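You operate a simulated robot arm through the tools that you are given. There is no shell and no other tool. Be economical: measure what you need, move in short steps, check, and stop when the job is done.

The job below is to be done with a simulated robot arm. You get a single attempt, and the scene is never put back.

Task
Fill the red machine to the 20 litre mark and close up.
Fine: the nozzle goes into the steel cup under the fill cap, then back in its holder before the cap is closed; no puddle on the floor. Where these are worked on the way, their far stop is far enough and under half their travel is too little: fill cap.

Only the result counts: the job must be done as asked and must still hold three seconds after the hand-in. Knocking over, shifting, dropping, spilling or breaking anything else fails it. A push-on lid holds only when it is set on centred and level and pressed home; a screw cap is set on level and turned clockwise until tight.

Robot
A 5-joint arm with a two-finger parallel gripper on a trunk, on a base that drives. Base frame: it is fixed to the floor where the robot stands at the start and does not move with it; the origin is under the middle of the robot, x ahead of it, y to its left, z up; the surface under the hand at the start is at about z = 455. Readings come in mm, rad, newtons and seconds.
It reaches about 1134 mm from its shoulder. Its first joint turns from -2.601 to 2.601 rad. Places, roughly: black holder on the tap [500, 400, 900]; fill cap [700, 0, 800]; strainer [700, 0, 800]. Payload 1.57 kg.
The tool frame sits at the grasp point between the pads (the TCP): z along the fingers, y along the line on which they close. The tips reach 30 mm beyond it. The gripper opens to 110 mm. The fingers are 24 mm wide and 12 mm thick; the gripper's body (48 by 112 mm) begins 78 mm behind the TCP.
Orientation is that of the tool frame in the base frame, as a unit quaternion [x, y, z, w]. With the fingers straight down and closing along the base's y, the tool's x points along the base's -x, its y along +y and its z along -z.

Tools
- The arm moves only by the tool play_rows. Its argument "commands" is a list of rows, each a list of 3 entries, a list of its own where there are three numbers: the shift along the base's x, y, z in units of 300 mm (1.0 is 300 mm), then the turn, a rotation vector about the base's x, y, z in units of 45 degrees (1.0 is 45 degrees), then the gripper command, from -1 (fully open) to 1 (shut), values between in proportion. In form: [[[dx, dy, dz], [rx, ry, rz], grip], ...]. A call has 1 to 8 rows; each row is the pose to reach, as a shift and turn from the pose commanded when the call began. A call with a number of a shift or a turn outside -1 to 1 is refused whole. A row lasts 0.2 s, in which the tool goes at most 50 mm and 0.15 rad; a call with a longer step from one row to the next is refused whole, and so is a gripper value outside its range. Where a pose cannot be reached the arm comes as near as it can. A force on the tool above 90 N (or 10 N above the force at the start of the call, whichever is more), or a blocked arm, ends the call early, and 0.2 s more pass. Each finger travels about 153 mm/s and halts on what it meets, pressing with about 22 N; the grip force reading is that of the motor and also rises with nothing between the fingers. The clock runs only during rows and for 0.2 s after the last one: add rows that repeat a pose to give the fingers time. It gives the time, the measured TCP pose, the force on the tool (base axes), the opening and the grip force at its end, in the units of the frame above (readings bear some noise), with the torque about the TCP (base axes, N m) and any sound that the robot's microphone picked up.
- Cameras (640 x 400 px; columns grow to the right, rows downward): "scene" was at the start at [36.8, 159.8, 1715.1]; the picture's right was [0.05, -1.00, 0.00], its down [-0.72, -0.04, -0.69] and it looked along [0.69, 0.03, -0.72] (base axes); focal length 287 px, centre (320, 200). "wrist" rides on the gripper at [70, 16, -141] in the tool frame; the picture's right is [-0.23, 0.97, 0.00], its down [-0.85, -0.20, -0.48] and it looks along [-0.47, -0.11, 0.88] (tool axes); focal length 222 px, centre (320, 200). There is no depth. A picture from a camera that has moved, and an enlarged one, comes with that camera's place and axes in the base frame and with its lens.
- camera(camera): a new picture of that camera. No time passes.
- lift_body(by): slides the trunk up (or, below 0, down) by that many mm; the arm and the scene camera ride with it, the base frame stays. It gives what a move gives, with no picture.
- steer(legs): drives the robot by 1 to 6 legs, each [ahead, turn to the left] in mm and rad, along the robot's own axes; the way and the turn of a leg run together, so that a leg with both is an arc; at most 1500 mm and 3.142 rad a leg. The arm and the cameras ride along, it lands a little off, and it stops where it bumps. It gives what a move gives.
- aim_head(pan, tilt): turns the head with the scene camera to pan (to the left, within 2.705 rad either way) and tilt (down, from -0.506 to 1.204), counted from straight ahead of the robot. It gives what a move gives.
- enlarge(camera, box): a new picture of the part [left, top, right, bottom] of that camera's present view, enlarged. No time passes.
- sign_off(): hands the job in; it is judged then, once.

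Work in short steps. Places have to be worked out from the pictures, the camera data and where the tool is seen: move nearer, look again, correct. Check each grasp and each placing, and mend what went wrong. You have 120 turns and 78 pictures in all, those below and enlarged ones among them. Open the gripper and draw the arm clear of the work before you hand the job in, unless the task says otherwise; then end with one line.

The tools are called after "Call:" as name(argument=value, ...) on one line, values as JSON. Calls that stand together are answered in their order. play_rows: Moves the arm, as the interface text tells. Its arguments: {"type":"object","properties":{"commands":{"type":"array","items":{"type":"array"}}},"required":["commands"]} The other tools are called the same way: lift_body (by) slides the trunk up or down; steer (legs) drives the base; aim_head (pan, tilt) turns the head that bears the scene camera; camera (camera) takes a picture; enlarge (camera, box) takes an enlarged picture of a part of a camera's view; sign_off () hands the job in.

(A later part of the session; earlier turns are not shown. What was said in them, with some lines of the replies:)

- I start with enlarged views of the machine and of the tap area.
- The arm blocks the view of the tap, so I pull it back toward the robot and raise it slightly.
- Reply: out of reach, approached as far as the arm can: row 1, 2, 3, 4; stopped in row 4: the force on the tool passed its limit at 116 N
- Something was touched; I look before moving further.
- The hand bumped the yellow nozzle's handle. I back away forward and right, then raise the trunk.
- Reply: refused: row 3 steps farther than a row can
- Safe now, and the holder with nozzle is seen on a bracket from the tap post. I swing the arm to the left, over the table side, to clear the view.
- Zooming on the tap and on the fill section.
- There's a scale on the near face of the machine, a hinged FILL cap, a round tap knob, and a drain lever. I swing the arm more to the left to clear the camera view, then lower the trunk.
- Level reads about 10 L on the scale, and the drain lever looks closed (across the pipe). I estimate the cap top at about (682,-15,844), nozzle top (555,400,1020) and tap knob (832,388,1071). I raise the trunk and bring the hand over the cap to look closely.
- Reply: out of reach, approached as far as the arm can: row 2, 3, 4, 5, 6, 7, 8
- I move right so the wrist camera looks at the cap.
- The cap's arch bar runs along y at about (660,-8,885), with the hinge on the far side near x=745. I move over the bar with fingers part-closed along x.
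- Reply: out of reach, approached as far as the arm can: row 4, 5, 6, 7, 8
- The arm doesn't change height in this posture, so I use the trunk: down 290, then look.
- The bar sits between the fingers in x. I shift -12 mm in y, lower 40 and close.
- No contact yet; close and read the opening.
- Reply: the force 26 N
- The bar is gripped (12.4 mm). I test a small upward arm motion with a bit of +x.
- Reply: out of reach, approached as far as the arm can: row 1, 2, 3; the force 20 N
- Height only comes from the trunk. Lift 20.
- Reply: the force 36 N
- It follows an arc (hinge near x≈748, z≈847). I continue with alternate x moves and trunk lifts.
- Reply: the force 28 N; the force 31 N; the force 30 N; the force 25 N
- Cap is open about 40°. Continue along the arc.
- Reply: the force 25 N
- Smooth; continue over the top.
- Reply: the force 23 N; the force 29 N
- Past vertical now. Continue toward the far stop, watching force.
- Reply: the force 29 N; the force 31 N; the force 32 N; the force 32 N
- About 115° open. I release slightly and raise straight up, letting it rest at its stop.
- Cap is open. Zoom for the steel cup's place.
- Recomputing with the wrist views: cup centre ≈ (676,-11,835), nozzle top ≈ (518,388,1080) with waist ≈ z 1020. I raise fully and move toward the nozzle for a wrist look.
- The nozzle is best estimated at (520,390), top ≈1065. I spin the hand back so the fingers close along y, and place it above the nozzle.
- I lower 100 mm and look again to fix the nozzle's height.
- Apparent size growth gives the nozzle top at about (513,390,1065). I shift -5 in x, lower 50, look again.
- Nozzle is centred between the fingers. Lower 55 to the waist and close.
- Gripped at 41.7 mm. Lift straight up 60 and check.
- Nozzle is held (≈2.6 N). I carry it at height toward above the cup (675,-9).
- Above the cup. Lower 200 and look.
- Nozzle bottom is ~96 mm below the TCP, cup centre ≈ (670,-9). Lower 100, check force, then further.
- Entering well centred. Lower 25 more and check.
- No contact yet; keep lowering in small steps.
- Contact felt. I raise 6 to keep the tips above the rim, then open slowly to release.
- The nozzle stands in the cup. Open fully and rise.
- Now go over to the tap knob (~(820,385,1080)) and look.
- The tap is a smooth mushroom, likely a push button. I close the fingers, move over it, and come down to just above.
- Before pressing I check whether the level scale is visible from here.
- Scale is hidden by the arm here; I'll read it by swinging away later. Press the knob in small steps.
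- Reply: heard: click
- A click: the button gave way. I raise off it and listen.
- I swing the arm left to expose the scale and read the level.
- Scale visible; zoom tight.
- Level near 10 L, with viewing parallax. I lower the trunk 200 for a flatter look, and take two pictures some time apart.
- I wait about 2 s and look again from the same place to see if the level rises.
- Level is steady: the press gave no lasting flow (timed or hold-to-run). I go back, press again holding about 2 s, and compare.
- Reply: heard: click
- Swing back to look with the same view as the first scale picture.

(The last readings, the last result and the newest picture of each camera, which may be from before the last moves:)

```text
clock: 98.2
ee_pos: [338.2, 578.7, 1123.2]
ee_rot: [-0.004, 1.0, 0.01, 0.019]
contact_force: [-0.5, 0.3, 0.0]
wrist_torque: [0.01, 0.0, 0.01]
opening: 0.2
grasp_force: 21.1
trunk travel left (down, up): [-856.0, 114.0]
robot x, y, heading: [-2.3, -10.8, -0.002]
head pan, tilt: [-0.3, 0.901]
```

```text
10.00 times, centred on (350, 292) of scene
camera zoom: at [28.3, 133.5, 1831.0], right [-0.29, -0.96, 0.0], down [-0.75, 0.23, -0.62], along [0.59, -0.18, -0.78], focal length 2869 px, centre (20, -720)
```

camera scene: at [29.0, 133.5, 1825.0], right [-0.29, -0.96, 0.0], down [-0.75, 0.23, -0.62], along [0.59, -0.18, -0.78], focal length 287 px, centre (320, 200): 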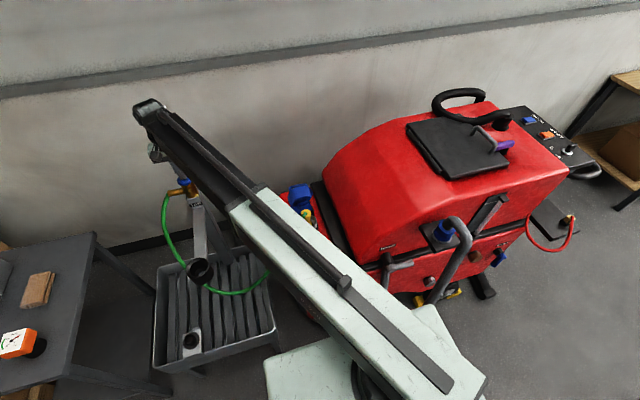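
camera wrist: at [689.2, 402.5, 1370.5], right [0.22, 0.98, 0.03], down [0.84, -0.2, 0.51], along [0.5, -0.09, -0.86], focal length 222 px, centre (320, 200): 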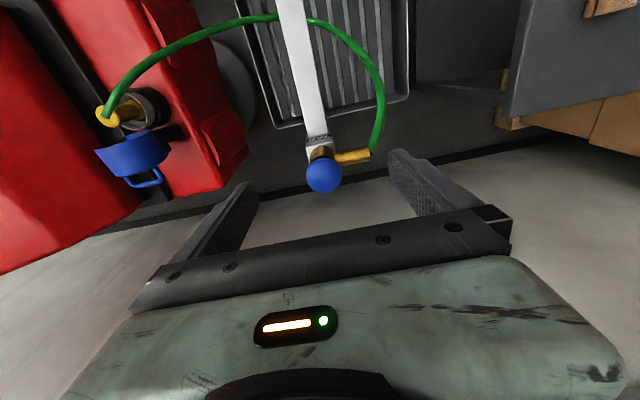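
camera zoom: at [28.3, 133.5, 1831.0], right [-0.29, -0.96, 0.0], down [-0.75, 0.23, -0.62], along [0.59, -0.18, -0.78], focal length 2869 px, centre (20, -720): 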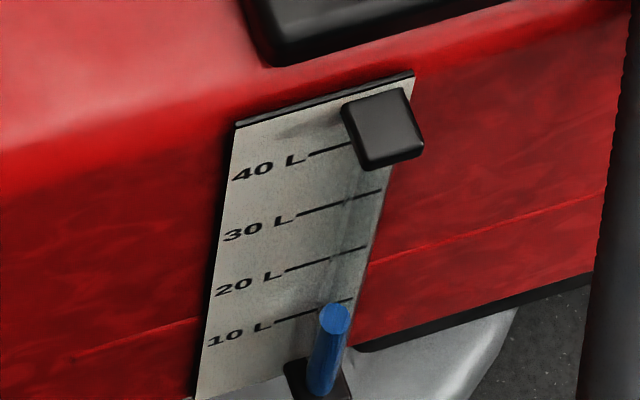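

The level rose by about 1 L, so the tap seems to run while pressed (or briefly timed). For a parallax-poor reading I tuck the arm left and lower the camera.

Call:
play_rows(commands=[[[-0.16, 0, 0], [0, 0, 0], 1], [[-0.32, 0, 0], [0, 0, 0], 1], [[-0.48, 0, 0], [0, 0, 0], 1], [[-0.64, 0, 0], [0, 0, 0], 1], [[-0.8, 0, 0], [0, 0, 0], 1], [[-0.96, 0, 0], [0, 0, 0], 1]])

Call:
lift_body(by=-600)

Call:
camera(camera="scene")

```text
clock: 99.6
ee_pos: [51.5, 579.7, 1124.0]
ee_rot: [-0.004, 1.0, 0.011, 0.019]
contact_force: [-0.7, -0.1, 0.4]
wrist_torque: [0.02, -0.02, 0.01]
opening: 0.0
grasp_force: 21.8
trunk travel left (down, up): [-856.0, 114.0]
robot x, y, heading: [2.1, -13.1, -0.003]
head pan, tilt: [-0.3, 0.901]
```

```text
refused: -600 is not a number from -400 to 400
```

```text
15 pictures are left
camera scene: at [28.2, 133.6, 1831.0], right [-0.29, -0.96, 0.0], down [-0.75, 0.23, -0.62], along [0.59, -0.18, -0.78], focal length 287 px, centre (320, 200)
```

scene: 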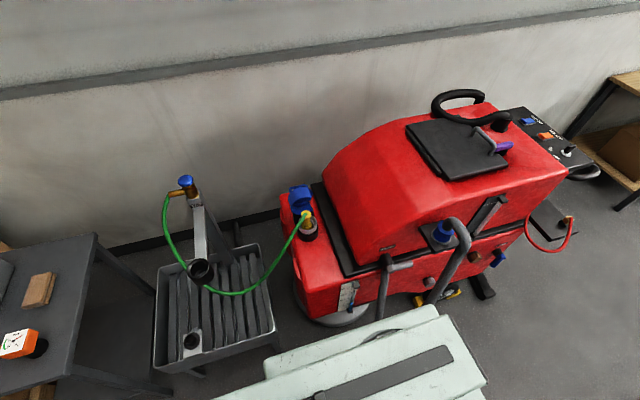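

Call:
lift_body(by=-400)

Call:
lift_body(by=-200)

Call:
aim_head(pan=-0.4, tilt=0.95)

Call:
enlarge(camera="scene", box=[260, 140, 400, 260])

```text
clock: 103.5
ee_pos: [51.1, 579.6, 722.6]
ee_rot: [-0.004, 1.0, 0.009, 0.019]
contact_force: [-0.1, 0.7, 0.1]
wrist_torque: [-0.01, 0.01, -0.03]
opening: 0.0
grasp_force: 21.6
trunk travel left (down, up): [-456.0, 514.0]
robot x, y, heading: [2.3, -12.8, 0.005]
head pan, tilt: [-0.3, 0.901]
```

```text
clock: 105.6
ee_pos: [51.7, 580.2, 522.6]
ee_rot: [-0.004, 1.0, 0.01, 0.019]
contact_force: [0.3, -0.1, -0.6]
wrist_torque: [0.01, 0.01, -0.04]
opening: 0.1
grasp_force: 21.5
trunk travel left (down, up): [-256.0, 714.0]
robot x, y, heading: [1.0, -12.0, 0.006]
head pan, tilt: [-0.3, 0.901]
```

```text
clock: 106.3
ee_pos: [50.5, 579.4, 523.5]
ee_rot: [-0.004, 1.0, 0.01, 0.018]
contact_force: [-0.3, 0.3, -0.4]
wrist_torque: [0.01, -0.03, -0.04]
opening: 0.1
grasp_force: 21.6
trunk travel left (down, up): [-256.0, 714.0]
robot x, y, heading: [-0.6, -14.0, 0.001]
head pan, tilt: [-0.4, 0.949]
```

```text
3.33 times, centred on (330, 200) of scene
camera zoom: at [23.7, 127.6, 1227.4], right [-0.39, -0.92, 0.0], down [-0.75, 0.32, -0.58], along [0.54, -0.23, -0.81], focal length 956 px, centre (287, 200)
```

zoom: 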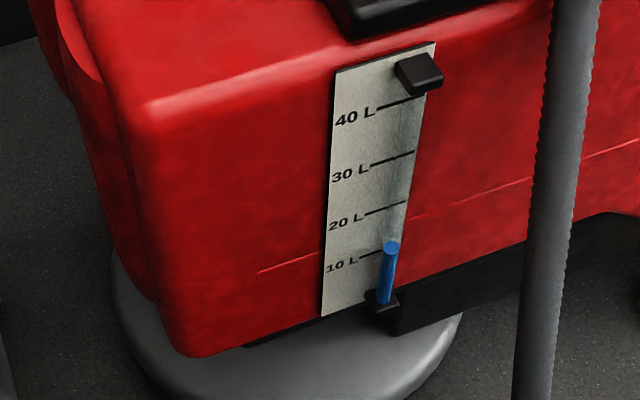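

Low view gives a clean scale: level is about 12.5–13 L now. I return to the tap and hold the button about 4 s to learn the rate.

Call:
lift_body(by=400)

Call:
lift_body(by=200)

Call:
play_rows(commands=[[[0.16, 0, 0], [0, 0, 0], 1], [[0.32, 0, 0], [0, 0, 0], 1], [[0.48, 0, 0], [0, 0, 0], 1], [[0.64, 0, 0], [0, 0, 0], 1], [[0.8, 0, 0], [0, 0, 0], 1], [[0.96, 0, 0], [0, 0, 0], 1]])

Call:
play_rows(commands=[[[0.15, 0, 0], [0, 0, 0], 1], [[0.3, -0.02, 0], [0, 0, 0], 1], [[0.45, -0.07, 0], [0, 0, 0], 1], [[0.6, -0.12, 0], [0, 0, 0], 1], [[0.74, -0.17, 0], [0, 0, 0], 1], [[0.88, -0.22, 0], [0, 0, 0], 1], [[1.0, -0.27, 0], [0, 0, 0], 1]])

Call:
play_rows(commands=[[[0.13, -0.08, 0], [0, 0, 0], 1], [[0.26, -0.17, 0], [0, 0, 0], 1], [[0.39, -0.26, 0], [0, 0, 0], 1], [[0.5, -0.33, 0], [0, 0, 0], 1], [[0.602, -0.369, 0], [0, 0, 0], 1], [[0.602, -0.369, 0], [0, 0, 0], 1]])

```text
clock: 110.1
ee_pos: [51.5, 580.7, 923.1]
ee_rot: [-0.004, 1.0, 0.01, 0.019]
contact_force: [0.1, 0.1, -0.8]
wrist_torque: [-0.03, -0.01, 0.01]
opening: 0.0
grasp_force: 21.0
trunk travel left (down, up): [-656.0, 314.0]
robot x, y, heading: [0.8, -12.7, -0.002]
head pan, tilt: [-0.4, 0.949]
```

```text
clock: 112.3
ee_pos: [51.7, 579.5, 1122.3]
ee_rot: [-0.003, 1.0, 0.009, 0.019]
contact_force: [-0.2, 0.1, -0.9]
wrist_torque: [0.01, 0.01, -0.02]
opening: 0.0
grasp_force: 21.2
trunk travel left (down, up): [-856.0, 114.0]
robot x, y, heading: [0.3, -13.7, -0.001]
head pan, tilt: [-0.4, 0.949]
```

```text
clock: 113.7
ee_pos: [340.3, 581.5, 1123.2]
ee_rot: [-0.005, 1.0, 0.011, 0.018]
contact_force: [0.8, 0.5, 0.1]
wrist_torque: [-0.03, 0.0, 0.02]
opening: 0.1
grasp_force: 21.2
trunk travel left (down, up): [-856.0, 114.0]
robot x, y, heading: [1.5, -16.8, 0.001]
head pan, tilt: [-0.4, 0.949]
```

```text
clock: 115.3
ee_pos: [641.7, 498.1, 1122.5]
ee_rot: [-0.004, 1.0, 0.01, 0.018]
contact_force: [-0.7, 0.4, 0.4]
wrist_torque: [0.0, 0.0, -0.01]
opening: 0.0
grasp_force: 21.3
trunk travel left (down, up): [-856.0, 114.0]
robot x, y, heading: [-2.1, -10.8, 0.005]
head pan, tilt: [-0.4, 0.949]
```

```text
clock: 116.7
ee_pos: [820.5, 388.0, 1123.4]
ee_rot: [-0.005, 1.0, 0.011, 0.019]
contact_force: [0.2, 0.8, -0.7]
wrist_torque: [0.02, 0.03, -0.02]
opening: 0.2
grasp_force: 21.4
trunk travel left (down, up): [-856.0, 114.0]
robot x, y, heading: [2.4, -16.7, -0.001]
head pan, tilt: [-0.4, 0.949]
```

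Press and hold for about 4 s, then release.

Call:
lift_body(by=-15)

Call:
play_rows(commands=[[[0, 0, 0], [0, 0, 0], 1], [[0, 0, 0], [0, 0, 0], 1], [[0, 0, 0], [0, 0, 0], 1], [[0, 0, 0], [0, 0, 0], 1], [[0, 0, 0], [0, 0, 0], 1], [[0, 0, 0], [0, 0, 0], 1], [[0, 0, 0], [0, 0, 0], 1], [[0, 0, 0], [0, 0, 0], 1]])

Call:
play_rows(commands=[[[0, 0, 0], [0, 0, 0], 1], [[0, 0, 0], [0, 0, 0], 1], [[0, 0, 0], [0, 0, 0], 1], [[0, 0, 0], [0, 0, 0], 1], [[0, 0, 0], [0, 0, 0], 1], [[0, 0, 0], [0, 0, 0], 1], [[0, 0, 0], [0, 0, 0], 1], [[0, 0, 0], [0, 0, 0], 1]])

Call:
lift_body(by=15)

Call:
play_rows(commands=[[[-0.12, 0.09, 0], [0, 0, 0], 1], [[-0.24, 0.18, 0], [0, 0, 0], 1], [[-0.36, 0.27, 0], [0, 0, 0], 1], [[-0.48, 0.34, 0], [0, 0, 0], 1], [[-0.62, 0.39, 0], [0, 0, 0], 1], [[-0.76, 0.44, 0], [0, 0, 0], 1], [[-0.9, 0.49, 0], [0, 0, 0], 1], [[-1, 0.52, 0], [0, 0, 0], 1]])

Call:
play_rows(commands=[[[-0.15, 0.05, 0], [0, 0, 0], 1], [[-0.3, 0.1, 0], [0, 0, 0], 1], [[-0.45, 0.12, 0], [0, 0, 0], 1], [[-0.6, 0.12, 0], [0, 0, 0], 1]])

Call:
aim_head(pan=-0.3, tilt=0.901)

Call:
enlarge(camera="scene", box=[335, 272, 365, 312])

```text
clock: 117.3
ee_pos: [819.6, 387.9, 1108.0]
ee_rot: [-0.004, 1.0, 0.011, 0.02]
contact_force: [1.0, 0.3, 4.8]
wrist_torque: [-0.03, 0.0, 0.0]
opening: 0.0
grasp_force: 21.5
trunk travel left (down, up): [-841.0, 129.0]
robot x, y, heading: [-1.2, -12.8, 0.004]
head pan, tilt: [-0.4, 0.949]
heard: click
```

```text
clock: 119.1
ee_pos: [819.1, 387.5, 1108.5]
ee_rot: [-0.003, 1.0, 0.01, 0.02]
contact_force: [1.4, 0.6, 5.8]
wrist_torque: [-0.01, 0.01, -0.01]
opening: 0.0
grasp_force: 21.0
trunk travel left (down, up): [-841.0, 129.0]
robot x, y, heading: [0.9, -13.0, -0.002]
head pan, tilt: [-0.4, 0.949]
```

```text
clock: 120.9
ee_pos: [819.3, 388.9, 1107.9]
ee_rot: [-0.004, 1.0, 0.011, 0.019]
contact_force: [1.1, 0.3, 4.8]
wrist_torque: [-0.01, 0.0, -0.03]
opening: 0.0
grasp_force: 21.3
trunk travel left (down, up): [-841.0, 129.0]
robot x, y, heading: [0.1, -15.3, 0.001]
head pan, tilt: [-0.4, 0.949]
```

```text
clock: 121.6
ee_pos: [819.9, 388.7, 1122.1]
ee_rot: [-0.003, 1.0, 0.01, 0.019]
contact_force: [0.5, -0.3, 0.1]
wrist_torque: [0.02, -0.03, 0.0]
opening: 0.1
grasp_force: 21.9
trunk travel left (down, up): [-856.0, 114.0]
robot x, y, heading: [-3.0, -16.5, 0.001]
head pan, tilt: [-0.4, 0.949]
```

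```text
clock: 123.4
ee_pos: [520.7, 544.9, 1123.1]
ee_rot: [-0.003, 1.0, 0.01, 0.018]
contact_force: [0.4, 0.5, 0.1]
wrist_torque: [0.0, -0.01, -0.02]
opening: 0.0
grasp_force: 21.4
trunk travel left (down, up): [-856.0, 114.0]
robot x, y, heading: [-3.5, -11.2, 0.003]
head pan, tilt: [-0.4, 0.949]
```

```text
clock: 124.4
ee_pos: [340.6, 581.2, 1122.9]
ee_rot: [-0.004, 1.0, 0.01, 0.019]
contact_force: [-0.8, 0.3, 0.4]
wrist_torque: [-0.02, -0.02, -0.04]
opening: 0.1
grasp_force: 21.0
trunk travel left (down, up): [-856.0, 114.0]
robot x, y, heading: [0.6, -15.5, 0.003]
head pan, tilt: [-0.4, 0.949]
```

```text
clock: 125.0
ee_pos: [340.7, 580.0, 1123.5]
ee_rot: [-0.004, 1.0, 0.011, 0.02]
contact_force: [-0.1, 0.0, -0.4]
wrist_torque: [-0.01, -0.02, 0.02]
opening: 0.1
grasp_force: 21.1
trunk travel left (down, up): [-856.0, 114.0]
robot x, y, heading: [1.0, -10.3, 0.002]
head pan, tilt: [-0.3, 0.901]
```

```text
10.00 times, centred on (350, 292) of scene
camera zoom: at [28.7, 133.6, 1831.0], right [-0.3, -0.96, 0.0], down [-0.75, 0.23, -0.62], along [0.59, -0.18, -0.78], focal length 2869 px, centre (20, -720)
```

zoom: 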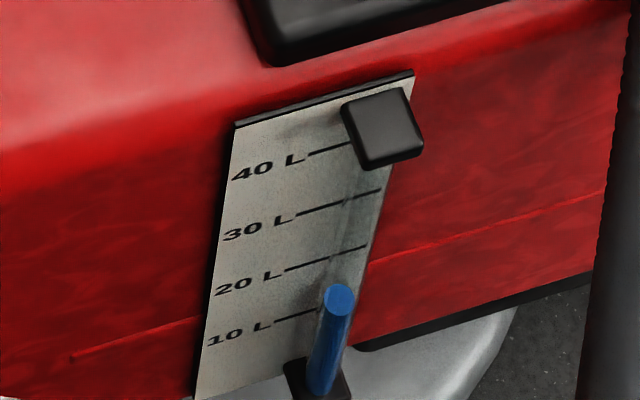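

The tap runs while held, ~1 L/s (about +3.6 L for this hold). Now an even lower view for an accurate level.

Call:
play_rows(commands=[[[-0.16, 0, 0], [0, 0, 0], 1], [[-0.32, 0, 0], [0, 0, 0], 1], [[-0.48, 0, 0], [0, 0, 0], 1], [[-0.64, 0, 0], [0, 0, 0], 1], [[-0.8, 0, 0], [0, 0, 0], 1], [[-0.96, 0, 0], [0, 0, 0], 1]])

Call:
lift_body(by=-400)

Call:
lift_body(by=-400)

Call:
aim_head(pan=-0.4, tilt=0.8)

Call:
enlarge(camera="scene", box=[260, 130, 400, 270])

```text
clock: 126.4
ee_pos: [51.8, 582.9, 1123.0]
ee_rot: [-0.003, 1.0, 0.011, 0.019]
contact_force: [0.1, 0.2, 1.2]
wrist_torque: [0.0, 0.0, 0.02]
opening: 0.0
grasp_force: 21.8
trunk travel left (down, up): [-856.0, 114.0]
robot x, y, heading: [-0.8, -12.3, -0.007]
head pan, tilt: [-0.3, 0.901]
```

```text
clock: 130.3
ee_pos: [52.2, 582.5, 722.3]
ee_rot: [-0.003, 1.0, 0.01, 0.019]
contact_force: [0.3, 0.9, -0.3]
wrist_torque: [0.0, -0.02, -0.02]
opening: 0.1
grasp_force: 21.1
trunk travel left (down, up): [-456.0, 514.0]
robot x, y, heading: [3.6, -15.2, 0.004]
head pan, tilt: [-0.3, 0.901]
```

```text
clock: 134.1
ee_pos: [52.2, 581.5, 323.1]
ee_rot: [-0.004, 1.0, 0.011, 0.019]
contact_force: [-0.2, -0.6, 0.1]
wrist_torque: [0.0, 0.03, 0.01]
opening: 0.0
grasp_force: 21.2
trunk travel left (down, up): [-56.0, 914.0]
robot x, y, heading: [-3.9, -15.8, 0.005]
head pan, tilt: [-0.3, 0.901]
```

```text
clock: 134.8
ee_pos: [52.1, 580.7, 322.6]
ee_rot: [-0.003, 1.0, 0.01, 0.019]
contact_force: [0.7, -0.6, 0.6]
wrist_torque: [0.0, -0.01, 0.0]
opening: 0.0
grasp_force: 21.7
trunk travel left (down, up): [-56.0, 914.0]
robot x, y, heading: [2.1, -12.7, 0.002]
head pan, tilt: [-0.4, 0.799]
```

```text
2.86 times, centred on (330, 200) of scene
camera zoom: at [31.0, 124.6, 1038.9], right [-0.39, -0.92, 0.0], down [-0.66, 0.28, -0.7], along [0.64, -0.27, -0.72], focal length 820 px, centre (291, 200)
```

zoom: 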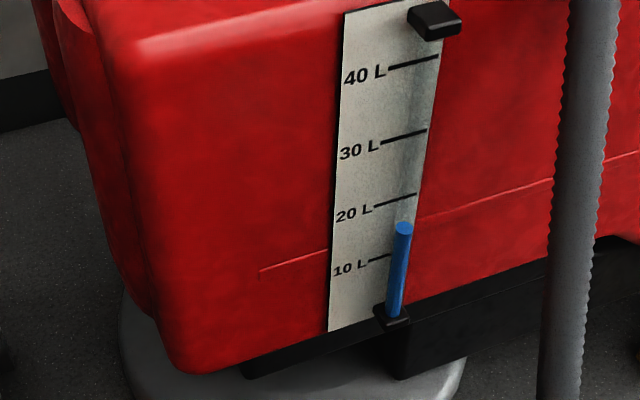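

Solving with the two views: tube stands ~12 mm proud and the level is ≈16.7 L. I need ≈3.2 L more; I return and hold for ~3.0 s.

Call:
lift_body(by=400)

Call:
lift_body(by=400)

Call:
play_rows(commands=[[[0.16, 0, 0], [0, 0, 0], 1], [[0.32, 0, 0], [0, 0, 0], 1], [[0.48, 0, 0], [0, 0, 0], 1], [[0.64, 0, 0], [0, 0, 0], 1], [[0.8, 0, 0], [0, 0, 0], 1], [[0.96, 0, 0], [0, 0, 0], 1]])

Call:
play_rows(commands=[[[0.15, 0, 0], [0, 0, 0], 1], [[0.3, -0.02, 0], [0, 0, 0], 1], [[0.45, -0.07, 0], [0, 0, 0], 1], [[0.6, -0.12, 0], [0, 0, 0], 1], [[0.74, -0.17, 0], [0, 0, 0], 1], [[0.88, -0.22, 0], [0, 0, 0], 1], [[1.0, -0.27, 0], [0, 0, 0], 1]])

Call:
play_rows(commands=[[[0.13, -0.08, 0], [0, 0, 0], 1], [[0.26, -0.17, 0], [0, 0, 0], 1], [[0.39, -0.26, 0], [0, 0, 0], 1], [[0.5, -0.335, 0], [0, 0, 0], 1], [[0.599, -0.375, 0], [0, 0, 0], 1], [[0.599, -0.375, 0], [0, 0, 0], 1]])

Call:
lift_body(by=-15)

Call:
play_rows(commands=[[[0, 0, 0], [0, 0, 0], 1], [[0, 0, 0], [0, 0, 0], 1], [[0, 0, 0], [0, 0, 0], 1], [[0, 0, 0], [0, 0, 0], 1], [[0, 0, 0], [0, 0, 0], 1], [[0, 0, 0], [0, 0, 0], 1], [[0, 0, 0], [0, 0, 0], 1], [[0, 0, 0], [0, 0, 0], 1]])

Call:
play_rows(commands=[[[0, 0, 0], [0, 0, 0], 1], [[0, 0, 0], [0, 0, 0], 1], [[0, 0, 0], [0, 0, 0], 1], [[0, 0, 0], [0, 0, 0], 1], [[0, 0, 0], [0, 0, 0], 1]])

Call:
lift_body(by=15)

```text
clock: 138.6
ee_pos: [52.0, 581.7, 723.4]
ee_rot: [-0.003, 1.0, 0.01, 0.019]
contact_force: [-0.1, 0.1, 0.6]
wrist_torque: [-0.02, -0.02, -0.03]
opening: 0.1
grasp_force: 21.8
trunk travel left (down, up): [-456.0, 514.0]
robot x, y, heading: [-1.9, -15.7, 0.002]
head pan, tilt: [-0.4, 0.799]
```

```text
clock: 142.4
ee_pos: [52.7, 581.9, 1123.3]
ee_rot: [-0.003, 1.0, 0.011, 0.018]
contact_force: [0.3, -0.4, 0.3]
wrist_torque: [-0.01, 0.0, 0.0]
opening: 0.0
grasp_force: 21.3
trunk travel left (down, up): [-856.0, 114.0]
robot x, y, heading: [-1.9, -16.2, 0.004]
head pan, tilt: [-0.4, 0.799]
```

```text
clock: 143.8
ee_pos: [342.1, 581.6, 1122.6]
ee_rot: [-0.005, 1.0, 0.01, 0.019]
contact_force: [0.0, -0.7, 0.1]
wrist_torque: [-0.01, 0.0, -0.02]
opening: 0.0
grasp_force: 21.7
trunk travel left (down, up): [-856.0, 114.0]
robot x, y, heading: [1.7, -12.1, -0.003]
head pan, tilt: [-0.4, 0.799]
```

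```text
clock: 145.4
ee_pos: [642.0, 499.3, 1122.3]
ee_rot: [-0.005, 1.0, 0.011, 0.018]
contact_force: [0.5, -0.7, -0.6]
wrist_torque: [0.01, -0.02, -0.02]
opening: 0.0
grasp_force: 21.4
trunk travel left (down, up): [-856.0, 114.0]
robot x, y, heading: [-0.4, -16.8, 0.001]
head pan, tilt: [-0.4, 0.799]
```

```text
clock: 146.8
ee_pos: [818.7, 387.7, 1123.7]
ee_rot: [-0.005, 1.0, 0.011, 0.02]
contact_force: [0.5, 0.2, -0.4]
wrist_torque: [0.02, -0.03, 0.01]
opening: 0.0
grasp_force: 21.3
trunk travel left (down, up): [-856.0, 114.0]
robot x, y, heading: [0.9, -14.9, 0.003]
head pan, tilt: [-0.4, 0.799]
```

```text
clock: 147.5
ee_pos: [819.9, 387.8, 1108.2]
ee_rot: [-0.003, 1.0, 0.011, 0.019]
contact_force: [2.6, 1.4, 4.5]
wrist_torque: [-0.02, -0.01, 0.02]
opening: 0.0
grasp_force: 21.0
trunk travel left (down, up): [-841.0, 129.0]
robot x, y, heading: [1.8, -15.8, 0.005]
head pan, tilt: [-0.4, 0.799]
heard: click
```

```text
clock: 149.3
ee_pos: [819.2, 388.2, 1108.3]
ee_rot: [-0.003, 1.0, 0.01, 0.019]
contact_force: [1.9, -0.5, 5.4]
wrist_torque: [-0.05, 0.03, 0.0]
opening: 0.1
grasp_force: 21.3
trunk travel left (down, up): [-841.0, 129.0]
robot x, y, heading: [0.8, -13.0, 0.001]
head pan, tilt: [-0.4, 0.799]
```

```text
clock: 150.5
ee_pos: [820.3, 389.3, 1107.8]
ee_rot: [-0.004, 1.0, 0.011, 0.019]
contact_force: [0.5, -0.6, 5.9]
wrist_torque: [0.0, 0.04, -0.02]
opening: 0.1
grasp_force: 21.9
trunk travel left (down, up): [-841.0, 129.0]
robot x, y, heading: [2.9, -18.5, 0.001]
head pan, tilt: [-0.4, 0.799]
```

```text
clock: 151.1
ee_pos: [819.2, 388.5, 1122.9]
ee_rot: [-0.003, 1.0, 0.011, 0.02]
contact_force: [-0.1, 0.0, 0.3]
wrist_torque: [-0.02, 0.0, -0.01]
opening: 0.1
grasp_force: 21.4
trunk travel left (down, up): [-856.0, 114.0]
robot x, y, heading: [-1.6, -12.3, -0.002]
head pan, tilt: [-0.4, 0.799]
```

Now swing away and read it again in the low view.

Call:
play_rows(commands=[[[-0.12, 0.09, 0], [0, 0, 0], 1], [[-0.24, 0.18, 0], [0, 0, 0], 1], [[-0.36, 0.27, 0], [0, 0, 0], 1], [[-0.48, 0.34, 0], [0, 0, 0], 1], [[-0.62, 0.39, 0], [0, 0, 0], 1], [[-0.76, 0.44, 0], [0, 0, 0], 1], [[-0.9, 0.49, 0], [0, 0, 0], 1], [[-1, 0.52, 0], [0, 0, 0], 1]])

Call:
play_rows(commands=[[[-0.15, 0.05, 0], [0, 0, 0], 1], [[-0.3, 0.1, 0], [0, 0, 0], 1], [[-0.45, 0.12, 0], [0, 0, 0], 1], [[-0.6, 0.12, 0], [0, 0, 0], 1]])

Call:
play_rows(commands=[[[-0.16, 0, 0], [0, 0, 0], 1], [[-0.32, 0, 0], [0, 0, 0], 1], [[-0.48, 0, 0], [0, 0, 0], 1], [[-0.64, 0, 0], [0, 0, 0], 1], [[-0.8, 0, 0], [0, 0, 0], 1], [[-0.96, 0, 0], [0, 0, 0], 1]])

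Call:
lift_body(by=-400)

Call:
lift_body(by=-400)

Call:
enlarge(camera="scene", box=[310, 165, 370, 240])

```text
clock: 152.9
ee_pos: [520.7, 544.1, 1122.8]
ee_rot: [-0.004, 1.0, 0.01, 0.019]
contact_force: [-0.4, 0.2, 0.3]
wrist_torque: [-0.02, 0.02, 0.0]
opening: 0.1
grasp_force: 21.2
trunk travel left (down, up): [-856.0, 114.0]
robot x, y, heading: [-3.4, -11.5, 0.004]
head pan, tilt: [-0.4, 0.799]
```

```text
clock: 153.9
ee_pos: [340.4, 580.2, 1122.7]
ee_rot: [-0.003, 1.0, 0.01, 0.02]
contact_force: [0.2, 0.1, -0.3]
wrist_torque: [0.0, 0.02, -0.03]
opening: 0.1
grasp_force: 21.5
trunk travel left (down, up): [-856.0, 114.0]
robot x, y, heading: [-3.3, -13.9, -0.001]
head pan, tilt: [-0.4, 0.799]
```

```text
clock: 155.3
ee_pos: [52.7, 579.9, 1122.0]
ee_rot: [-0.003, 1.0, 0.011, 0.019]
contact_force: [-0.2, -0.1, -0.2]
wrist_torque: [0.03, 0.0, -0.01]
opening: 0.0
grasp_force: 20.9
trunk travel left (down, up): [-856.0, 114.0]
robot x, y, heading: [0.6, -11.7, 0.004]
head pan, tilt: [-0.4, 0.799]
```

```text
clock: 159.1
ee_pos: [53.3, 580.2, 722.5]
ee_rot: [-0.003, 1.0, 0.011, 0.019]
contact_force: [-0.5, 0.6, -0.9]
wrist_torque: [-0.01, 0.02, -0.01]
opening: 0.2
grasp_force: 21.4
trunk travel left (down, up): [-456.0, 514.0]
robot x, y, heading: [0.7, -15.2, 0.003]
head pan, tilt: [-0.4, 0.799]
```

```text
clock: 162.9
ee_pos: [52.0, 581.1, 323.3]
ee_rot: [-0.003, 1.0, 0.01, 0.019]
contact_force: [-0.4, 0.0, 0.2]
wrist_torque: [0.03, -0.04, 0.04]
opening: 0.0
grasp_force: 21.2
trunk travel left (down, up): [-56.0, 914.0]
robot x, y, heading: [0.1, -12.1, 0.001]
head pan, tilt: [-0.4, 0.799]
```

```text
5.33 times, centred on (340, 202) of scene
camera zoom: at [31.0, 124.5, 1038.9], right [-0.39, -0.92, 0.0], down [-0.66, 0.28, -0.7], along [0.64, -0.27, -0.72], focal length 1530 px, centre (213, 187)
```

zoom: 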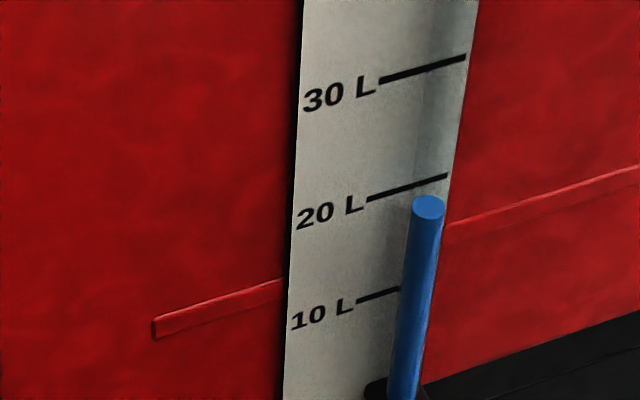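

Level ≈19.8 L after proud-tube correction: at the mark within reading error. Now I return to the nozzle in the cup.

Call:
lift_body(by=400)

Call:
lift_body(by=400)

Call:
play_rows(commands=[[[0.16, 0, 0], [0, 0, 0], 0], [[0.32, 0, 0], [0, 0, 0], -1], [[0.48, 0, 0], [0, 0, 0], -1], [[0.64, 0, 0], [0, 0, 0], -1], [[0.8, 0, 0], [0, 0, 0], -1], [[0.96, 0, 0], [0, 0, 0], -1]])

Call:
play_rows(commands=[[[0.08, -0.14, 0], [0, 0, 0], -1], [[0.16, -0.28, 0], [0, 0, 0], -1], [[0.24, -0.42, 0], [0, 0, 0], -1], [[0.32, -0.56, 0], [0, 0, 0], -1], [[0.4, -0.7, 0], [0, 0, 0], -1], [[0.48, -0.84, 0], [0, 0, 0], -1], [[0.56, -0.98, 0], [0, 0, 0], -1]])

Call:
play_rows(commands=[[[0.08, -0.14, 0], [0, 0, 0], -1], [[0.16, -0.28, 0], [0, 0, 0], -1], [[0.24, -0.42, 0], [0, 0, 0], -1], [[0.32, -0.56, 0], [0, 0, 0], -1], [[0.4, -0.7, 0], [0, 0, 0], -1], [[0.48, -0.84, 0], [0, 0, 0], -1], [[0.54, -0.98, 0], [0, 0, 0], -1]])

```text
clock: 166.8
ee_pos: [52.0, 580.5, 723.7]
ee_rot: [-0.004, 1.0, 0.011, 0.019]
contact_force: [0.3, -0.8, -1.1]
wrist_torque: [0.0, -0.01, -0.04]
opening: 0.0
grasp_force: 21.4
trunk travel left (down, up): [-456.0, 514.0]
robot x, y, heading: [-0.6, -15.5, 0.003]
head pan, tilt: [-0.4, 0.799]
```

```text
clock: 170.6
ee_pos: [52.3, 580.8, 1124.0]
ee_rot: [-0.004, 1.0, 0.011, 0.019]
contact_force: [0.9, 0.2, -0.3]
wrist_torque: [-0.01, 0.0, 0.01]
opening: 0.0
grasp_force: 21.0
trunk travel left (down, up): [-856.0, 114.0]
robot x, y, heading: [0.4, -15.1, 0.0]
head pan, tilt: [-0.4, 0.799]
```

```text
clock: 172.0
ee_pos: [341.5, 581.3, 1123.8]
ee_rot: [-0.005, 1.0, 0.01, 0.018]
contact_force: [0.4, 1.0, 0.0]
wrist_torque: [0.01, 0.0, 0.03]
opening: 109.9
grasp_force: 0.1
trunk travel left (down, up): [-856.0, 114.0]
robot x, y, heading: [-1.7, -13.4, 0.001]
head pan, tilt: [-0.4, 0.799]
```

```text
clock: 173.6
ee_pos: [508.3, 287.9, 1123.2]
ee_rot: [-0.005, 1.0, 0.011, 0.02]
contact_force: [-0.2, 0.0, 0.0]
wrist_torque: [0.0, 0.0, -0.04]
opening: 109.9
grasp_force: 0.1
trunk travel left (down, up): [-856.0, 114.0]
robot x, y, heading: [1.2, -10.1, 0.003]
head pan, tilt: [-0.4, 0.799]
```

```text
clock: 175.2
ee_pos: [669.6, -8.0, 1122.8]
ee_rot: [-0.005, 1.0, 0.01, 0.019]
contact_force: [0.5, -1.3, -0.4]
wrist_torque: [0.02, 0.0, 0.01]
opening: 109.9
grasp_force: 0.0
trunk travel left (down, up): [-856.0, 114.0]
robot x, y, heading: [2.4, -9.3, 0.0]
head pan, tilt: [-0.4, 0.799]
```

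Lower toward the nozzle and look.

Call:
lift_body(by=-160)

Call:
camera(camera="wrist")

```text
clock: 177.0
ee_pos: [670.1, -8.5, 962.4]
ee_rot: [-0.004, 1.0, 0.011, 0.019]
contact_force: [-0.1, -0.6, 0.4]
wrist_torque: [0.02, -0.02, 0.02]
opening: 109.7
grasp_force: 0.0
trunk travel left (down, up): [-696.0, 274.0]
robot x, y, heading: [0.7, -13.1, 0.008]
head pan, tilt: [-0.4, 0.799]
```

```text
10 pictures are left
camera wrist: at [594.9, 4.6, 1102.5], right [0.22, 0.98, 0.03], down [0.84, -0.2, 0.51], along [0.5, -0.09, -0.86], focal length 222 px, centre (320, 200)
```

wrist: 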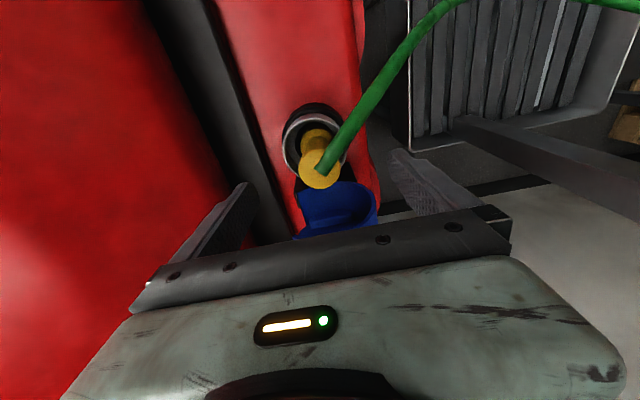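

Nozzle stands upright; head at about (676,-8,900). Lower 88 with +4 mm x and grip.

Call:
play_rows(commands=[[[0.012, 0, 0], [0, 0, 0], -1]])

Call:
lift_body(by=-89)

Call:
play_rows(commands=[[[0, 0, 0], [0, 0, 0], -0.4], [[0, 0, 0], [0, 0, 0], 0.2], [[0, 0, 0], [0, 0, 0], 1], [[0, 0, 0], [0, 0, 0], 1], [[0, 0, 0], [0, 0, 0], 1]])

```text
clock: 177.4
ee_pos: [674.0, -7.7, 963.3]
ee_rot: [-0.004, 1.0, 0.011, 0.02]
contact_force: [0.3, 0.1, -0.3]
wrist_torque: [0.01, 0.0, 0.01]
opening: 110.0
grasp_force: 0.0
trunk travel left (down, up): [-696.0, 274.0]
robot x, y, heading: [-2.1, -10.5, 0.0]
head pan, tilt: [-0.4, 0.799]
```

```text
clock: 178.7
ee_pos: [674.5, -7.6, 874.2]
ee_rot: [-0.003, 1.0, 0.011, 0.019]
contact_force: [0.1, 0.8, 0.5]
wrist_torque: [0.0, 0.04, -0.01]
opening: 110.3
grasp_force: 0.0
trunk travel left (down, up): [-607.0, 363.0]
robot x, y, heading: [0.0, -12.7, 0.004]
head pan, tilt: [-0.4, 0.799]
```

```text
clock: 179.9
ee_pos: [673.6, -8.2, 873.4]
ee_rot: [-0.004, 1.0, 0.009, 0.019]
contact_force: [-0.4, -0.1, 0.2]
wrist_torque: [-0.12, -0.02, -0.02]
opening: 41.5
grasp_force: 22.4
trunk travel left (down, up): [-607.0, 363.0]
robot x, y, heading: [2.0, -14.9, 0.003]
head pan, tilt: [-0.4, 0.799]
```

Gripped (41.5 mm). Lift out and check.

Call:
lift_body(by=357)

Call:
camera(camera="wrist")

```text
clock: 183.4
ee_pos: [674.3, -7.9, 1231.5]
ee_rot: [-0.004, 1.0, 0.01, 0.018]
contact_force: [-0.9, -0.1, -3.4]
wrist_torque: [-0.01, 0.01, 0.03]
opening: 41.4
grasp_force: 21.6
trunk travel left (down, up): [-964.0, 6.0]
robot x, y, heading: [3.3, -15.1, 0.002]
head pan, tilt: [-0.4, 0.799]
```

```text
9 pictures are left
camera wrist: at [598.8, 4.8, 1370.3], right [0.22, 0.98, 0.03], down [0.84, -0.2, 0.51], along [0.5, -0.09, -0.86], focal length 222 px, centre (320, 200)
```

wrist: 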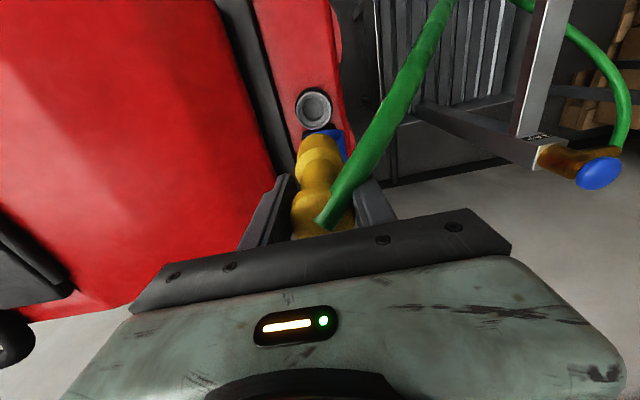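

Carry back to above the holder at (515,390).

Call:
play_rows(commands=[[[-0.06, 0.15, 0], [0, 0, 0], 1], [[-0.12, 0.3, 0], [0, 0, 0], 1], [[-0.18, 0.45, 0], [0, 0, 0], 1], [[-0.24, 0.6, 0], [0, 0, 0], 1], [[-0.3, 0.75, 0], [0, 0, 0], 1], [[-0.36, 0.9, 0], [0, 0, 0], 1], [[-0.4, 1.0, 0], [0, 0, 0], 1]])

Call:
play_rows(commands=[[[-0.06, 0.14, 0], [0, 0, 0], 1], [[-0.12, 0.28, 0], [0, 0, 0], 1], [[-0.133, 0.328, 0], [0, 0, 0], 1], [[-0.133, 0.328, 0], [0, 0, 0], 1]])

Call:
lift_body(by=-100)

Call:
camera(camera="wrist")

```text
clock: 185.0
ee_pos: [553.4, 293.3, 1230.6]
ee_rot: [-0.004, 1.0, 0.01, 0.019]
contact_force: [-0.9, 0.4, -2.9]
wrist_torque: [-0.01, 0.01, -0.01]
opening: 41.4
grasp_force: 22.1
trunk travel left (down, up): [-964.0, 6.0]
robot x, y, heading: [0.7, -13.0, 0.002]
head pan, tilt: [-0.4, 0.799]
```

```text
clock: 186.0
ee_pos: [513.9, 390.5, 1233.1]
ee_rot: [-0.003, 1.0, 0.011, 0.019]
contact_force: [-0.6, 0.0, -3.0]
wrist_torque: [-0.01, -0.03, 0.0]
opening: 41.5
grasp_force: 21.8
trunk travel left (down, up): [-964.0, 6.0]
robot x, y, heading: [-3.1, -14.9, 0.001]
head pan, tilt: [-0.4, 0.799]
```

```text
clock: 187.3
ee_pos: [513.3, 390.8, 1131.0]
ee_rot: [-0.003, 1.0, 0.011, 0.019]
contact_force: [-0.7, 1.1, -1.9]
wrist_torque: [-0.06, 0.01, 0.02]
opening: 41.3
grasp_force: 22.1
trunk travel left (down, up): [-864.0, 106.0]
robot x, y, heading: [-0.1, -13.6, 0.002]
head pan, tilt: [-0.4, 0.799]
```

```text
8 pictures are left
camera wrist: at [438.1, 403.1, 1270.4], right [0.22, 0.98, 0.03], down [0.84, -0.2, 0.51], along [0.5, -0.09, -0.86], focal length 222 px, centre (320, 200)
```

wrist: 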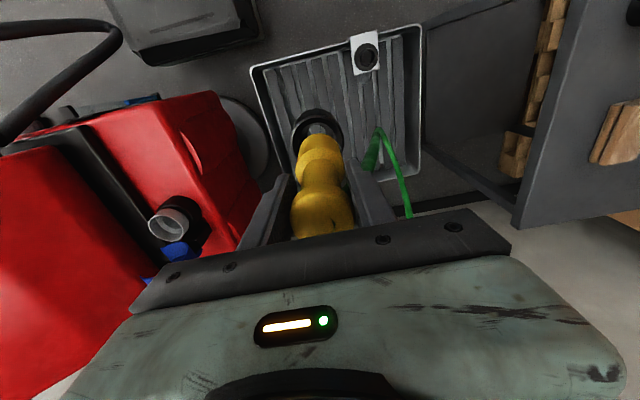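

Aligned over the holder. Lower 85, then in small steps.

Call:
lift_body(by=-85)

Call:
lift_body(by=-5)

Call:
lift_body(by=-3)

```text
clock: 188.5
ee_pos: [513.1, 391.2, 1045.6]
ee_rot: [-0.003, 1.0, 0.01, 0.019]
contact_force: [0.1, -0.7, -2.3]
wrist_torque: [0.0, 0.02, -0.03]
opening: 41.5
grasp_force: 21.8
trunk travel left (down, up): [-779.0, 191.0]
robot x, y, heading: [1.4, -13.0, 0.003]
head pan, tilt: [-0.4, 0.799]
```

```text
clock: 189.0
ee_pos: [514.1, 389.8, 1040.7]
ee_rot: [-0.003, 1.0, 0.01, 0.019]
contact_force: [-1.2, 0.1, -1.7]
wrist_torque: [0.01, 0.0, -0.01]
opening: 41.3
grasp_force: 22.2
trunk travel left (down, up): [-774.0, 196.0]
robot x, y, heading: [1.4, -11.7, -0.001]
head pan, tilt: [-0.4, 0.799]
```

```text
clock: 189.6
ee_pos: [513.8, 390.3, 1036.9]
ee_rot: [-0.004, 1.0, 0.01, 0.02]
contact_force: [1.2, 1.8, 5.5]
wrist_torque: [0.0, -0.11, 0.01]
opening: 41.1
grasp_force: 22.0
trunk travel left (down, up): [-771.0, 199.0]
robot x, y, heading: [-1.1, -9.5, 0.009]
head pan, tilt: [-0.4, 0.799]
```

Seated (contact at 1037, as expected). Release and rise.

Call:
play_rows(commands=[[[0, 0, 0], [0, 0, 0], 0.1], [[0, 0, 0], [0, 0, 0], -0.1], [[0, 0, 0], [0, 0, 0], -0.5], [[0, 0, 0], [0, 0, 0], -1], [[0, 0, 0], [0, 0, 0], -1]])

Call:
lift_body(by=193)

Call:
camera(camera="wrist")

```text
clock: 190.8
ee_pos: [513.8, 390.2, 1038.0]
ee_rot: [-0.004, 1.0, 0.011, 0.019]
contact_force: [0.5, 0.3, -0.2]
wrist_torque: [-0.01, -0.01, 0.0]
opening: 110.1
grasp_force: 0.0
trunk travel left (down, up): [-771.0, 199.0]
robot x, y, heading: [0.3, -16.7, 0.004]
head pan, tilt: [-0.4, 0.799]
```

```text
clock: 192.9
ee_pos: [513.7, 390.3, 1231.2]
ee_rot: [-0.005, 1.0, 0.011, 0.019]
contact_force: [0.1, -0.5, -0.3]
wrist_torque: [-0.02, -0.02, 0.01]
opening: 110.4
grasp_force: 0.1
trunk travel left (down, up): [-964.0, 6.0]
robot x, y, heading: [-2.4, -13.6, 0.001]
head pan, tilt: [-0.4, 0.799]
```

```text
7 pictures are left
camera wrist: at [438.1, 403.2, 1370.3], right [0.22, 0.98, 0.03], down [0.84, -0.2, 0.51], along [0.5, -0.09, -0.86], focal length 222 px, centre (320, 200)
```

wrist: 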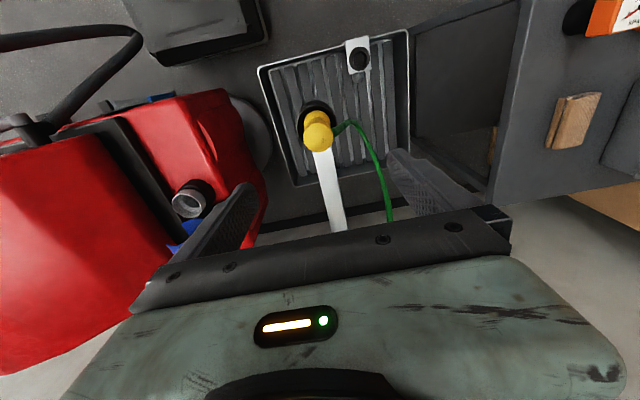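

Nozzle is home in its holder. Next: close the fingers, go beyond the open cap's bar (bar ≈ x 822, z 910) and push it back toward -x.

Call:
play_rows(commands=[[[0.1, -0.12, 0], [0, 0, 0], 0], [[0.2, -0.24, 0], [0, 0, 0], 1], [[0.3, -0.36, 0], [0, 0, 0], 1], [[0.4, -0.48, 0], [0, 0, 0], 1], [[0.5, -0.6, 0], [0, 0, 0], 1], [[0.6, -0.72, 0], [0, 0, 0], 1], [[0.7, -0.84, 0], [0, 0, 0], 1], [[0.8, -0.96, 0], [0, 0, 0], 1]])

Call:
play_rows(commands=[[[0.1, -0.1, 0], [0, 0, 0], 1], [[0.23, -0.2, 0], [0, 0, 0], 1], [[0.36, -0.3, 0], [0, 0, 0], 1], [[0.39, -0.4, 0], [0, 0, 0], 1], [[0.39, -0.4, 0], [0, 0, 0], 1]])

Call:
lift_body(by=-200)

Call:
camera(camera="wrist")

```text
clock: 194.7
ee_pos: [754.3, 101.1, 1231.7]
ee_rot: [-0.004, 1.0, 0.01, 0.018]
contact_force: [-0.9, -0.3, -0.2]
wrist_torque: [0.02, 0.01, 0.03]
opening: 0.0
grasp_force: 21.7
trunk travel left (down, up): [-964.0, 6.0]
robot x, y, heading: [0.2, -13.5, 0.001]
head pan, tilt: [-0.4, 0.799]
```

```text
clock: 195.9
ee_pos: [871.1, -16.7, 1231.0]
ee_rot: [-0.004, 1.0, 0.011, 0.019]
contact_force: [0.0, -0.4, 0.0]
wrist_torque: [-0.01, 0.02, -0.01]
opening: 0.0
grasp_force: 21.5
trunk travel left (down, up): [-964.0, 6.0]
robot x, y, heading: [-3.2, -16.0, 0.003]
head pan, tilt: [-0.4, 0.799]
```

```text
clock: 198.0
ee_pos: [870.5, -16.6, 1031.2]
ee_rot: [-0.004, 1.0, 0.01, 0.019]
contact_force: [0.0, 0.3, -0.2]
wrist_torque: [0.0, 0.04, 0.02]
opening: 0.0
grasp_force: 21.2
trunk travel left (down, up): [-764.0, 206.0]
robot x, y, heading: [1.8, -7.9, 0.002]
head pan, tilt: [-0.4, 0.799]
```

```text
6 pictures are left
camera wrist: at [795.9, -3.5, 1170.4], right [0.22, 0.98, 0.03], down [0.84, -0.2, 0.51], along [0.5, -0.09, -0.86], focal length 222 px, centre (320, 200)
```

wrist: 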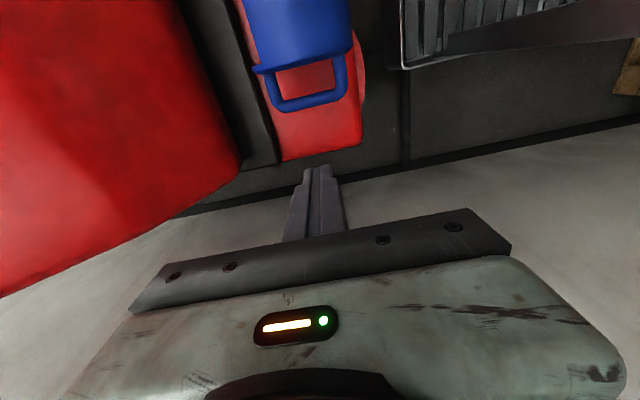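

Bar at (825,-17). Lower 108 and push toward -x.

Call:
lift_body(by=-108)

Call:
play_rows(commands=[[[-0.08, 0, 0], [0, 0, 0], 1], [[-0.16, 0, 0], [0, 0, 0], 1], [[-0.24, 0, 0], [0, 0, 0], 1], [[-0.32, 0, 0], [0, 0, 0], 1], [[-0.4, 0, 0], [0, 0, 0], 1]])

```text
clock: 199.4
ee_pos: [872.6, -16.1, 922.9]
ee_rot: [-0.003, 1.0, 0.011, 0.019]
contact_force: [0.2, 0.5, -1.5]
wrist_torque: [-0.02, 0.02, 0.03]
opening: 0.1
grasp_force: 21.6
trunk travel left (down, up): [-656.0, 314.0]
robot x, y, heading: [2.7, -12.3, -0.003]
head pan, tilt: [-0.4, 0.799]
```

```text
clock: 200.6
ee_pos: [750.5, -15.9, 923.3]
ee_rot: [-0.003, 1.0, 0.011, 0.018]
contact_force: [0.0, -0.4, -0.8]
wrist_torque: [-0.02, 0.01, 0.0]
opening: 0.1
grasp_force: 21.5
trunk travel left (down, up): [-656.0, 314.0]
robot x, y, heading: [2.5, -10.1, 0.005]
head pan, tilt: [-0.4, 0.799]
```

No resistance now; check the cap.

Call:
camera(camera="wrist")

```text
5 pictures are left
camera wrist: at [675.2, -3.7, 1062.4], right [0.22, 0.98, 0.03], down [0.84, -0.2, 0.51], along [0.5, -0.09, -0.86], focal length 222 px, centre (320, 200)
```

wrist: 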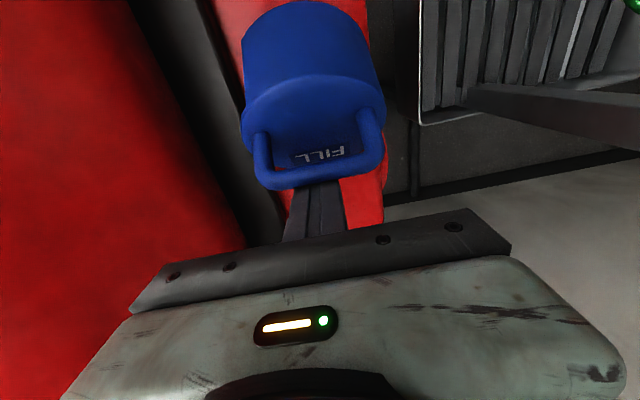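

Cap follows the finger and stays by friction. Continue pushing -x.

Call:
play_rows(commands=[[[-0.06, 0, 0], [0, 0, 0], 1], [[-0.12, 0, 0], [0, 0, 0], 1], [[-0.18, 0, 0], [0, 0, 0], 1], [[-0.22, 0, 0], [0, 0, 0], 1], [[-0.22, 0, 0], [0, 0, 0], 1]])

Call:
camera(camera="wrist")

```text
clock: 201.8
ee_pos: [684.8, -16.1, 922.8]
ee_rot: [-0.003, 1.0, 0.011, 0.019]
contact_force: [-0.1, -0.7, -0.6]
wrist_torque: [0.0, 0.04, -0.01]
opening: 0.0
grasp_force: 21.3
trunk travel left (down, up): [-656.0, 314.0]
robot x, y, heading: [3.3, -12.3, 0.002]
head pan, tilt: [-0.4, 0.799]
```

```text
4 pictures are left
camera wrist: at [609.9, -3.5, 1062.5], right [0.22, 0.98, 0.03], down [0.84, -0.2, 0.51], along [0.5, -0.09, -0.86], focal length 222 px, centre (320, 200)
```

wrist: 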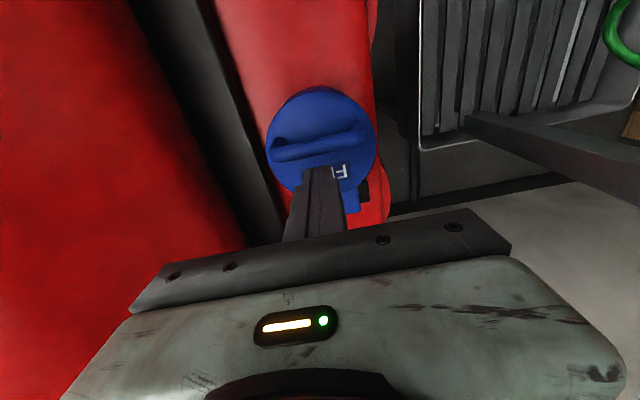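

Looks nearly shut. I raise 20, move over the bar (x≈660) and press down gently to make sure.

Call:
lift_body(by=20)

Call:
play_rows(commands=[[[-0.08, 0, 0], [0, 0, 0], 1], [[-0.08, 0, 0], [0, 0, 0], 1]])

Call:
lift_body(by=-16)

Call:
lift_body(by=-5)

Call:
lift_body(by=-4)

```text
clock: 202.5
ee_pos: [685.5, -16.3, 943.4]
ee_rot: [-0.004, 1.0, 0.011, 0.019]
contact_force: [-0.4, -0.4, 0.9]
wrist_torque: [0.01, 0.02, -0.02]
opening: 0.0
grasp_force: 21.2
trunk travel left (down, up): [-676.0, 294.0]
robot x, y, heading: [-0.6, -12.6, 0.003]
head pan, tilt: [-0.4, 0.799]
```

```text
clock: 203.1
ee_pos: [660.4, -16.4, 943.0]
ee_rot: [-0.004, 1.0, 0.01, 0.019]
contact_force: [-0.3, 0.7, -0.2]
wrist_torque: [0.01, 0.01, 0.02]
opening: 0.0
grasp_force: 21.1
trunk travel left (down, up): [-676.0, 294.0]
robot x, y, heading: [1.9, -10.3, -0.0]
head pan, tilt: [-0.4, 0.799]
```

```text
clock: 203.7
ee_pos: [660.1, -16.9, 927.6]
ee_rot: [-0.003, 1.0, 0.01, 0.019]
contact_force: [4.2, -0.6, 15.2]
wrist_torque: [-0.1, -0.11, 0.02]
opening: 0.1
grasp_force: 21.4
trunk travel left (down, up): [-660.0, 310.0]
robot x, y, heading: [0.2, -10.5, -0.001]
head pan, tilt: [-0.4, 0.799]
```

```text
clock: 204.3
ee_pos: [657.9, -16.7, 926.0]
ee_rot: [-0.004, 1.0, 0.01, 0.023]
contact_force: [21.1, 0.9, 87.3]
wrist_torque: [-0.31, -0.7, 0.01]
opening: 0.0
grasp_force: 21.5
trunk travel left (down, up): [-655.0, 315.0]
robot x, y, heading: [0.1, -14.0, -0.0]
head pan, tilt: [-0.4, 0.799]
```

```text
clock: 204.6
ee_pos: [658.4, -16.6, 926.0]
ee_rot: [-0.004, 1.0, 0.011, 0.025]
contact_force: [5.0, -1.0, 81.2]
wrist_torque: [-0.35, -0.21, 0.09]
opening: 0.0
grasp_force: 21.5
trunk travel left (down, up): [-655.0, 315.0]
robot x, y, heading: [0.5, -11.3, 0.002]
head pan, tilt: [-0.4, 0.799]
stopped: the force on the tool passed its limit at 108 N (the readings are from after the stop); the commanded pose is now the measured one
```

Hard stop with tips at z≈896, i.e. the bar's closed height: cap is fully shut. Rise and check visually.

Call:
lift_body(by=150)

Call:
play_rows(commands=[[[-0.05, 0.14, 0], [0, 0, 0], 0.5], [[-0.1, 0.28, 0], [0, 0, 0], 0], [[-0.15, 0.42, 0], [0, 0, 0], -0.5], [[-0.2, 0.56, 0], [0, 0, 0], -1], [[-0.25, 0.7, 0], [0, 0, 0], -1], [[-0.25, 0.7, 0], [0, 0, 0], -1]])

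Call:
camera(camera="wrist")

```text
clock: 206.3
ee_pos: [663.1, -16.2, 1074.1]
ee_rot: [-0.004, 1.0, 0.011, 0.022]
contact_force: [-0.5, -0.5, 0.7]
wrist_torque: [0.04, 0.03, -0.02]
opening: 0.0
grasp_force: 21.7
trunk travel left (down, up): [-805.0, 165.0]
robot x, y, heading: [2.7, -10.2, 0.001]
head pan, tilt: [-0.4, 0.799]
```

```text
clock: 207.7
ee_pos: [587.8, 194.3, 1073.4]
ee_rot: [-0.003, 1.0, 0.009, 0.022]
contact_force: [0.4, -0.3, -0.8]
wrist_torque: [0.02, 0.01, 0.04]
opening: 109.7
grasp_force: 0.0
trunk travel left (down, up): [-805.0, 165.0]
robot x, y, heading: [-0.4, -13.2, 0.003]
head pan, tilt: [-0.4, 0.799]
```

```text
3 pictures are left
camera wrist: at [510.7, 206.9, 1211.5], right [0.22, 0.98, 0.03], down [0.84, -0.2, 0.51], along [0.5, -0.09, -0.86], focal length 222 px, centre (320, 200)
```

wrist: 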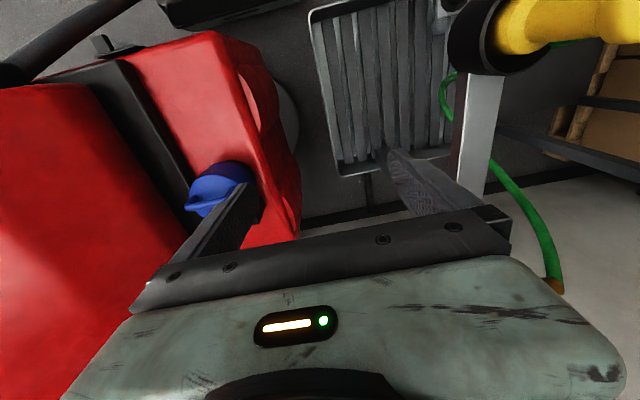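

Cap is shut. One last scene look for puddles and final state.

Call:
camera(camera="scene")

```text
2 pictures are left
camera scene: at [31.2, 124.8, 1788.4], right [-0.39, -0.92, 0.0], down [-0.66, 0.28, -0.7], along [0.64, -0.27, -0.72], focal length 287 px, centre (320, 200)
```

scene: 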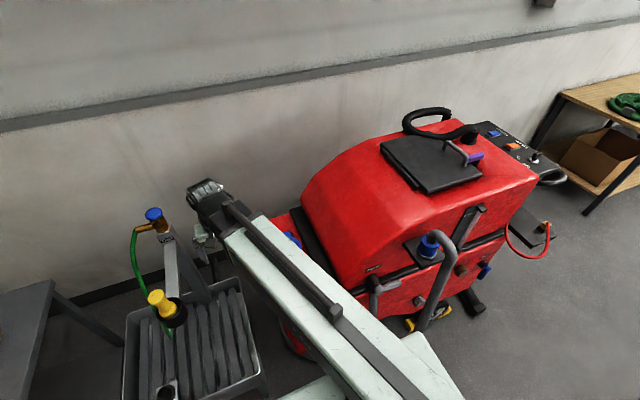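

Everything is in order: nozzle in its holder, cap closed, tap off, floor dry. I raise the hand a little more and hand in.

Call:
lift_body(by=150)

Call:
sign_off()

```text
clock: 209.5
ee_pos: [586.7, 193.8, 1222.6]
ee_rot: [-0.004, 1.0, 0.011, 0.021]
contact_force: [-0.2, -0.2, 0.0]
wrist_torque: [0.04, 0.04, 0.01]
opening: 109.9
grasp_force: 0.0
trunk travel left (down, up): [-955.0, 15.0]
robot x, y, heading: [1.4, -13.3, 0.004]
head pan, tilt: [-0.4, 0.799]
```

```text
The job is handed in.
```

The red machine is filled to about 20 litres (I read roughly 19.8, give or take 0.4), the nozzle is back in its holder, the fill cap is shut, and I saw no puddle on the floor; early on the hand bumped the nozzle in its holder, with no visible shift.
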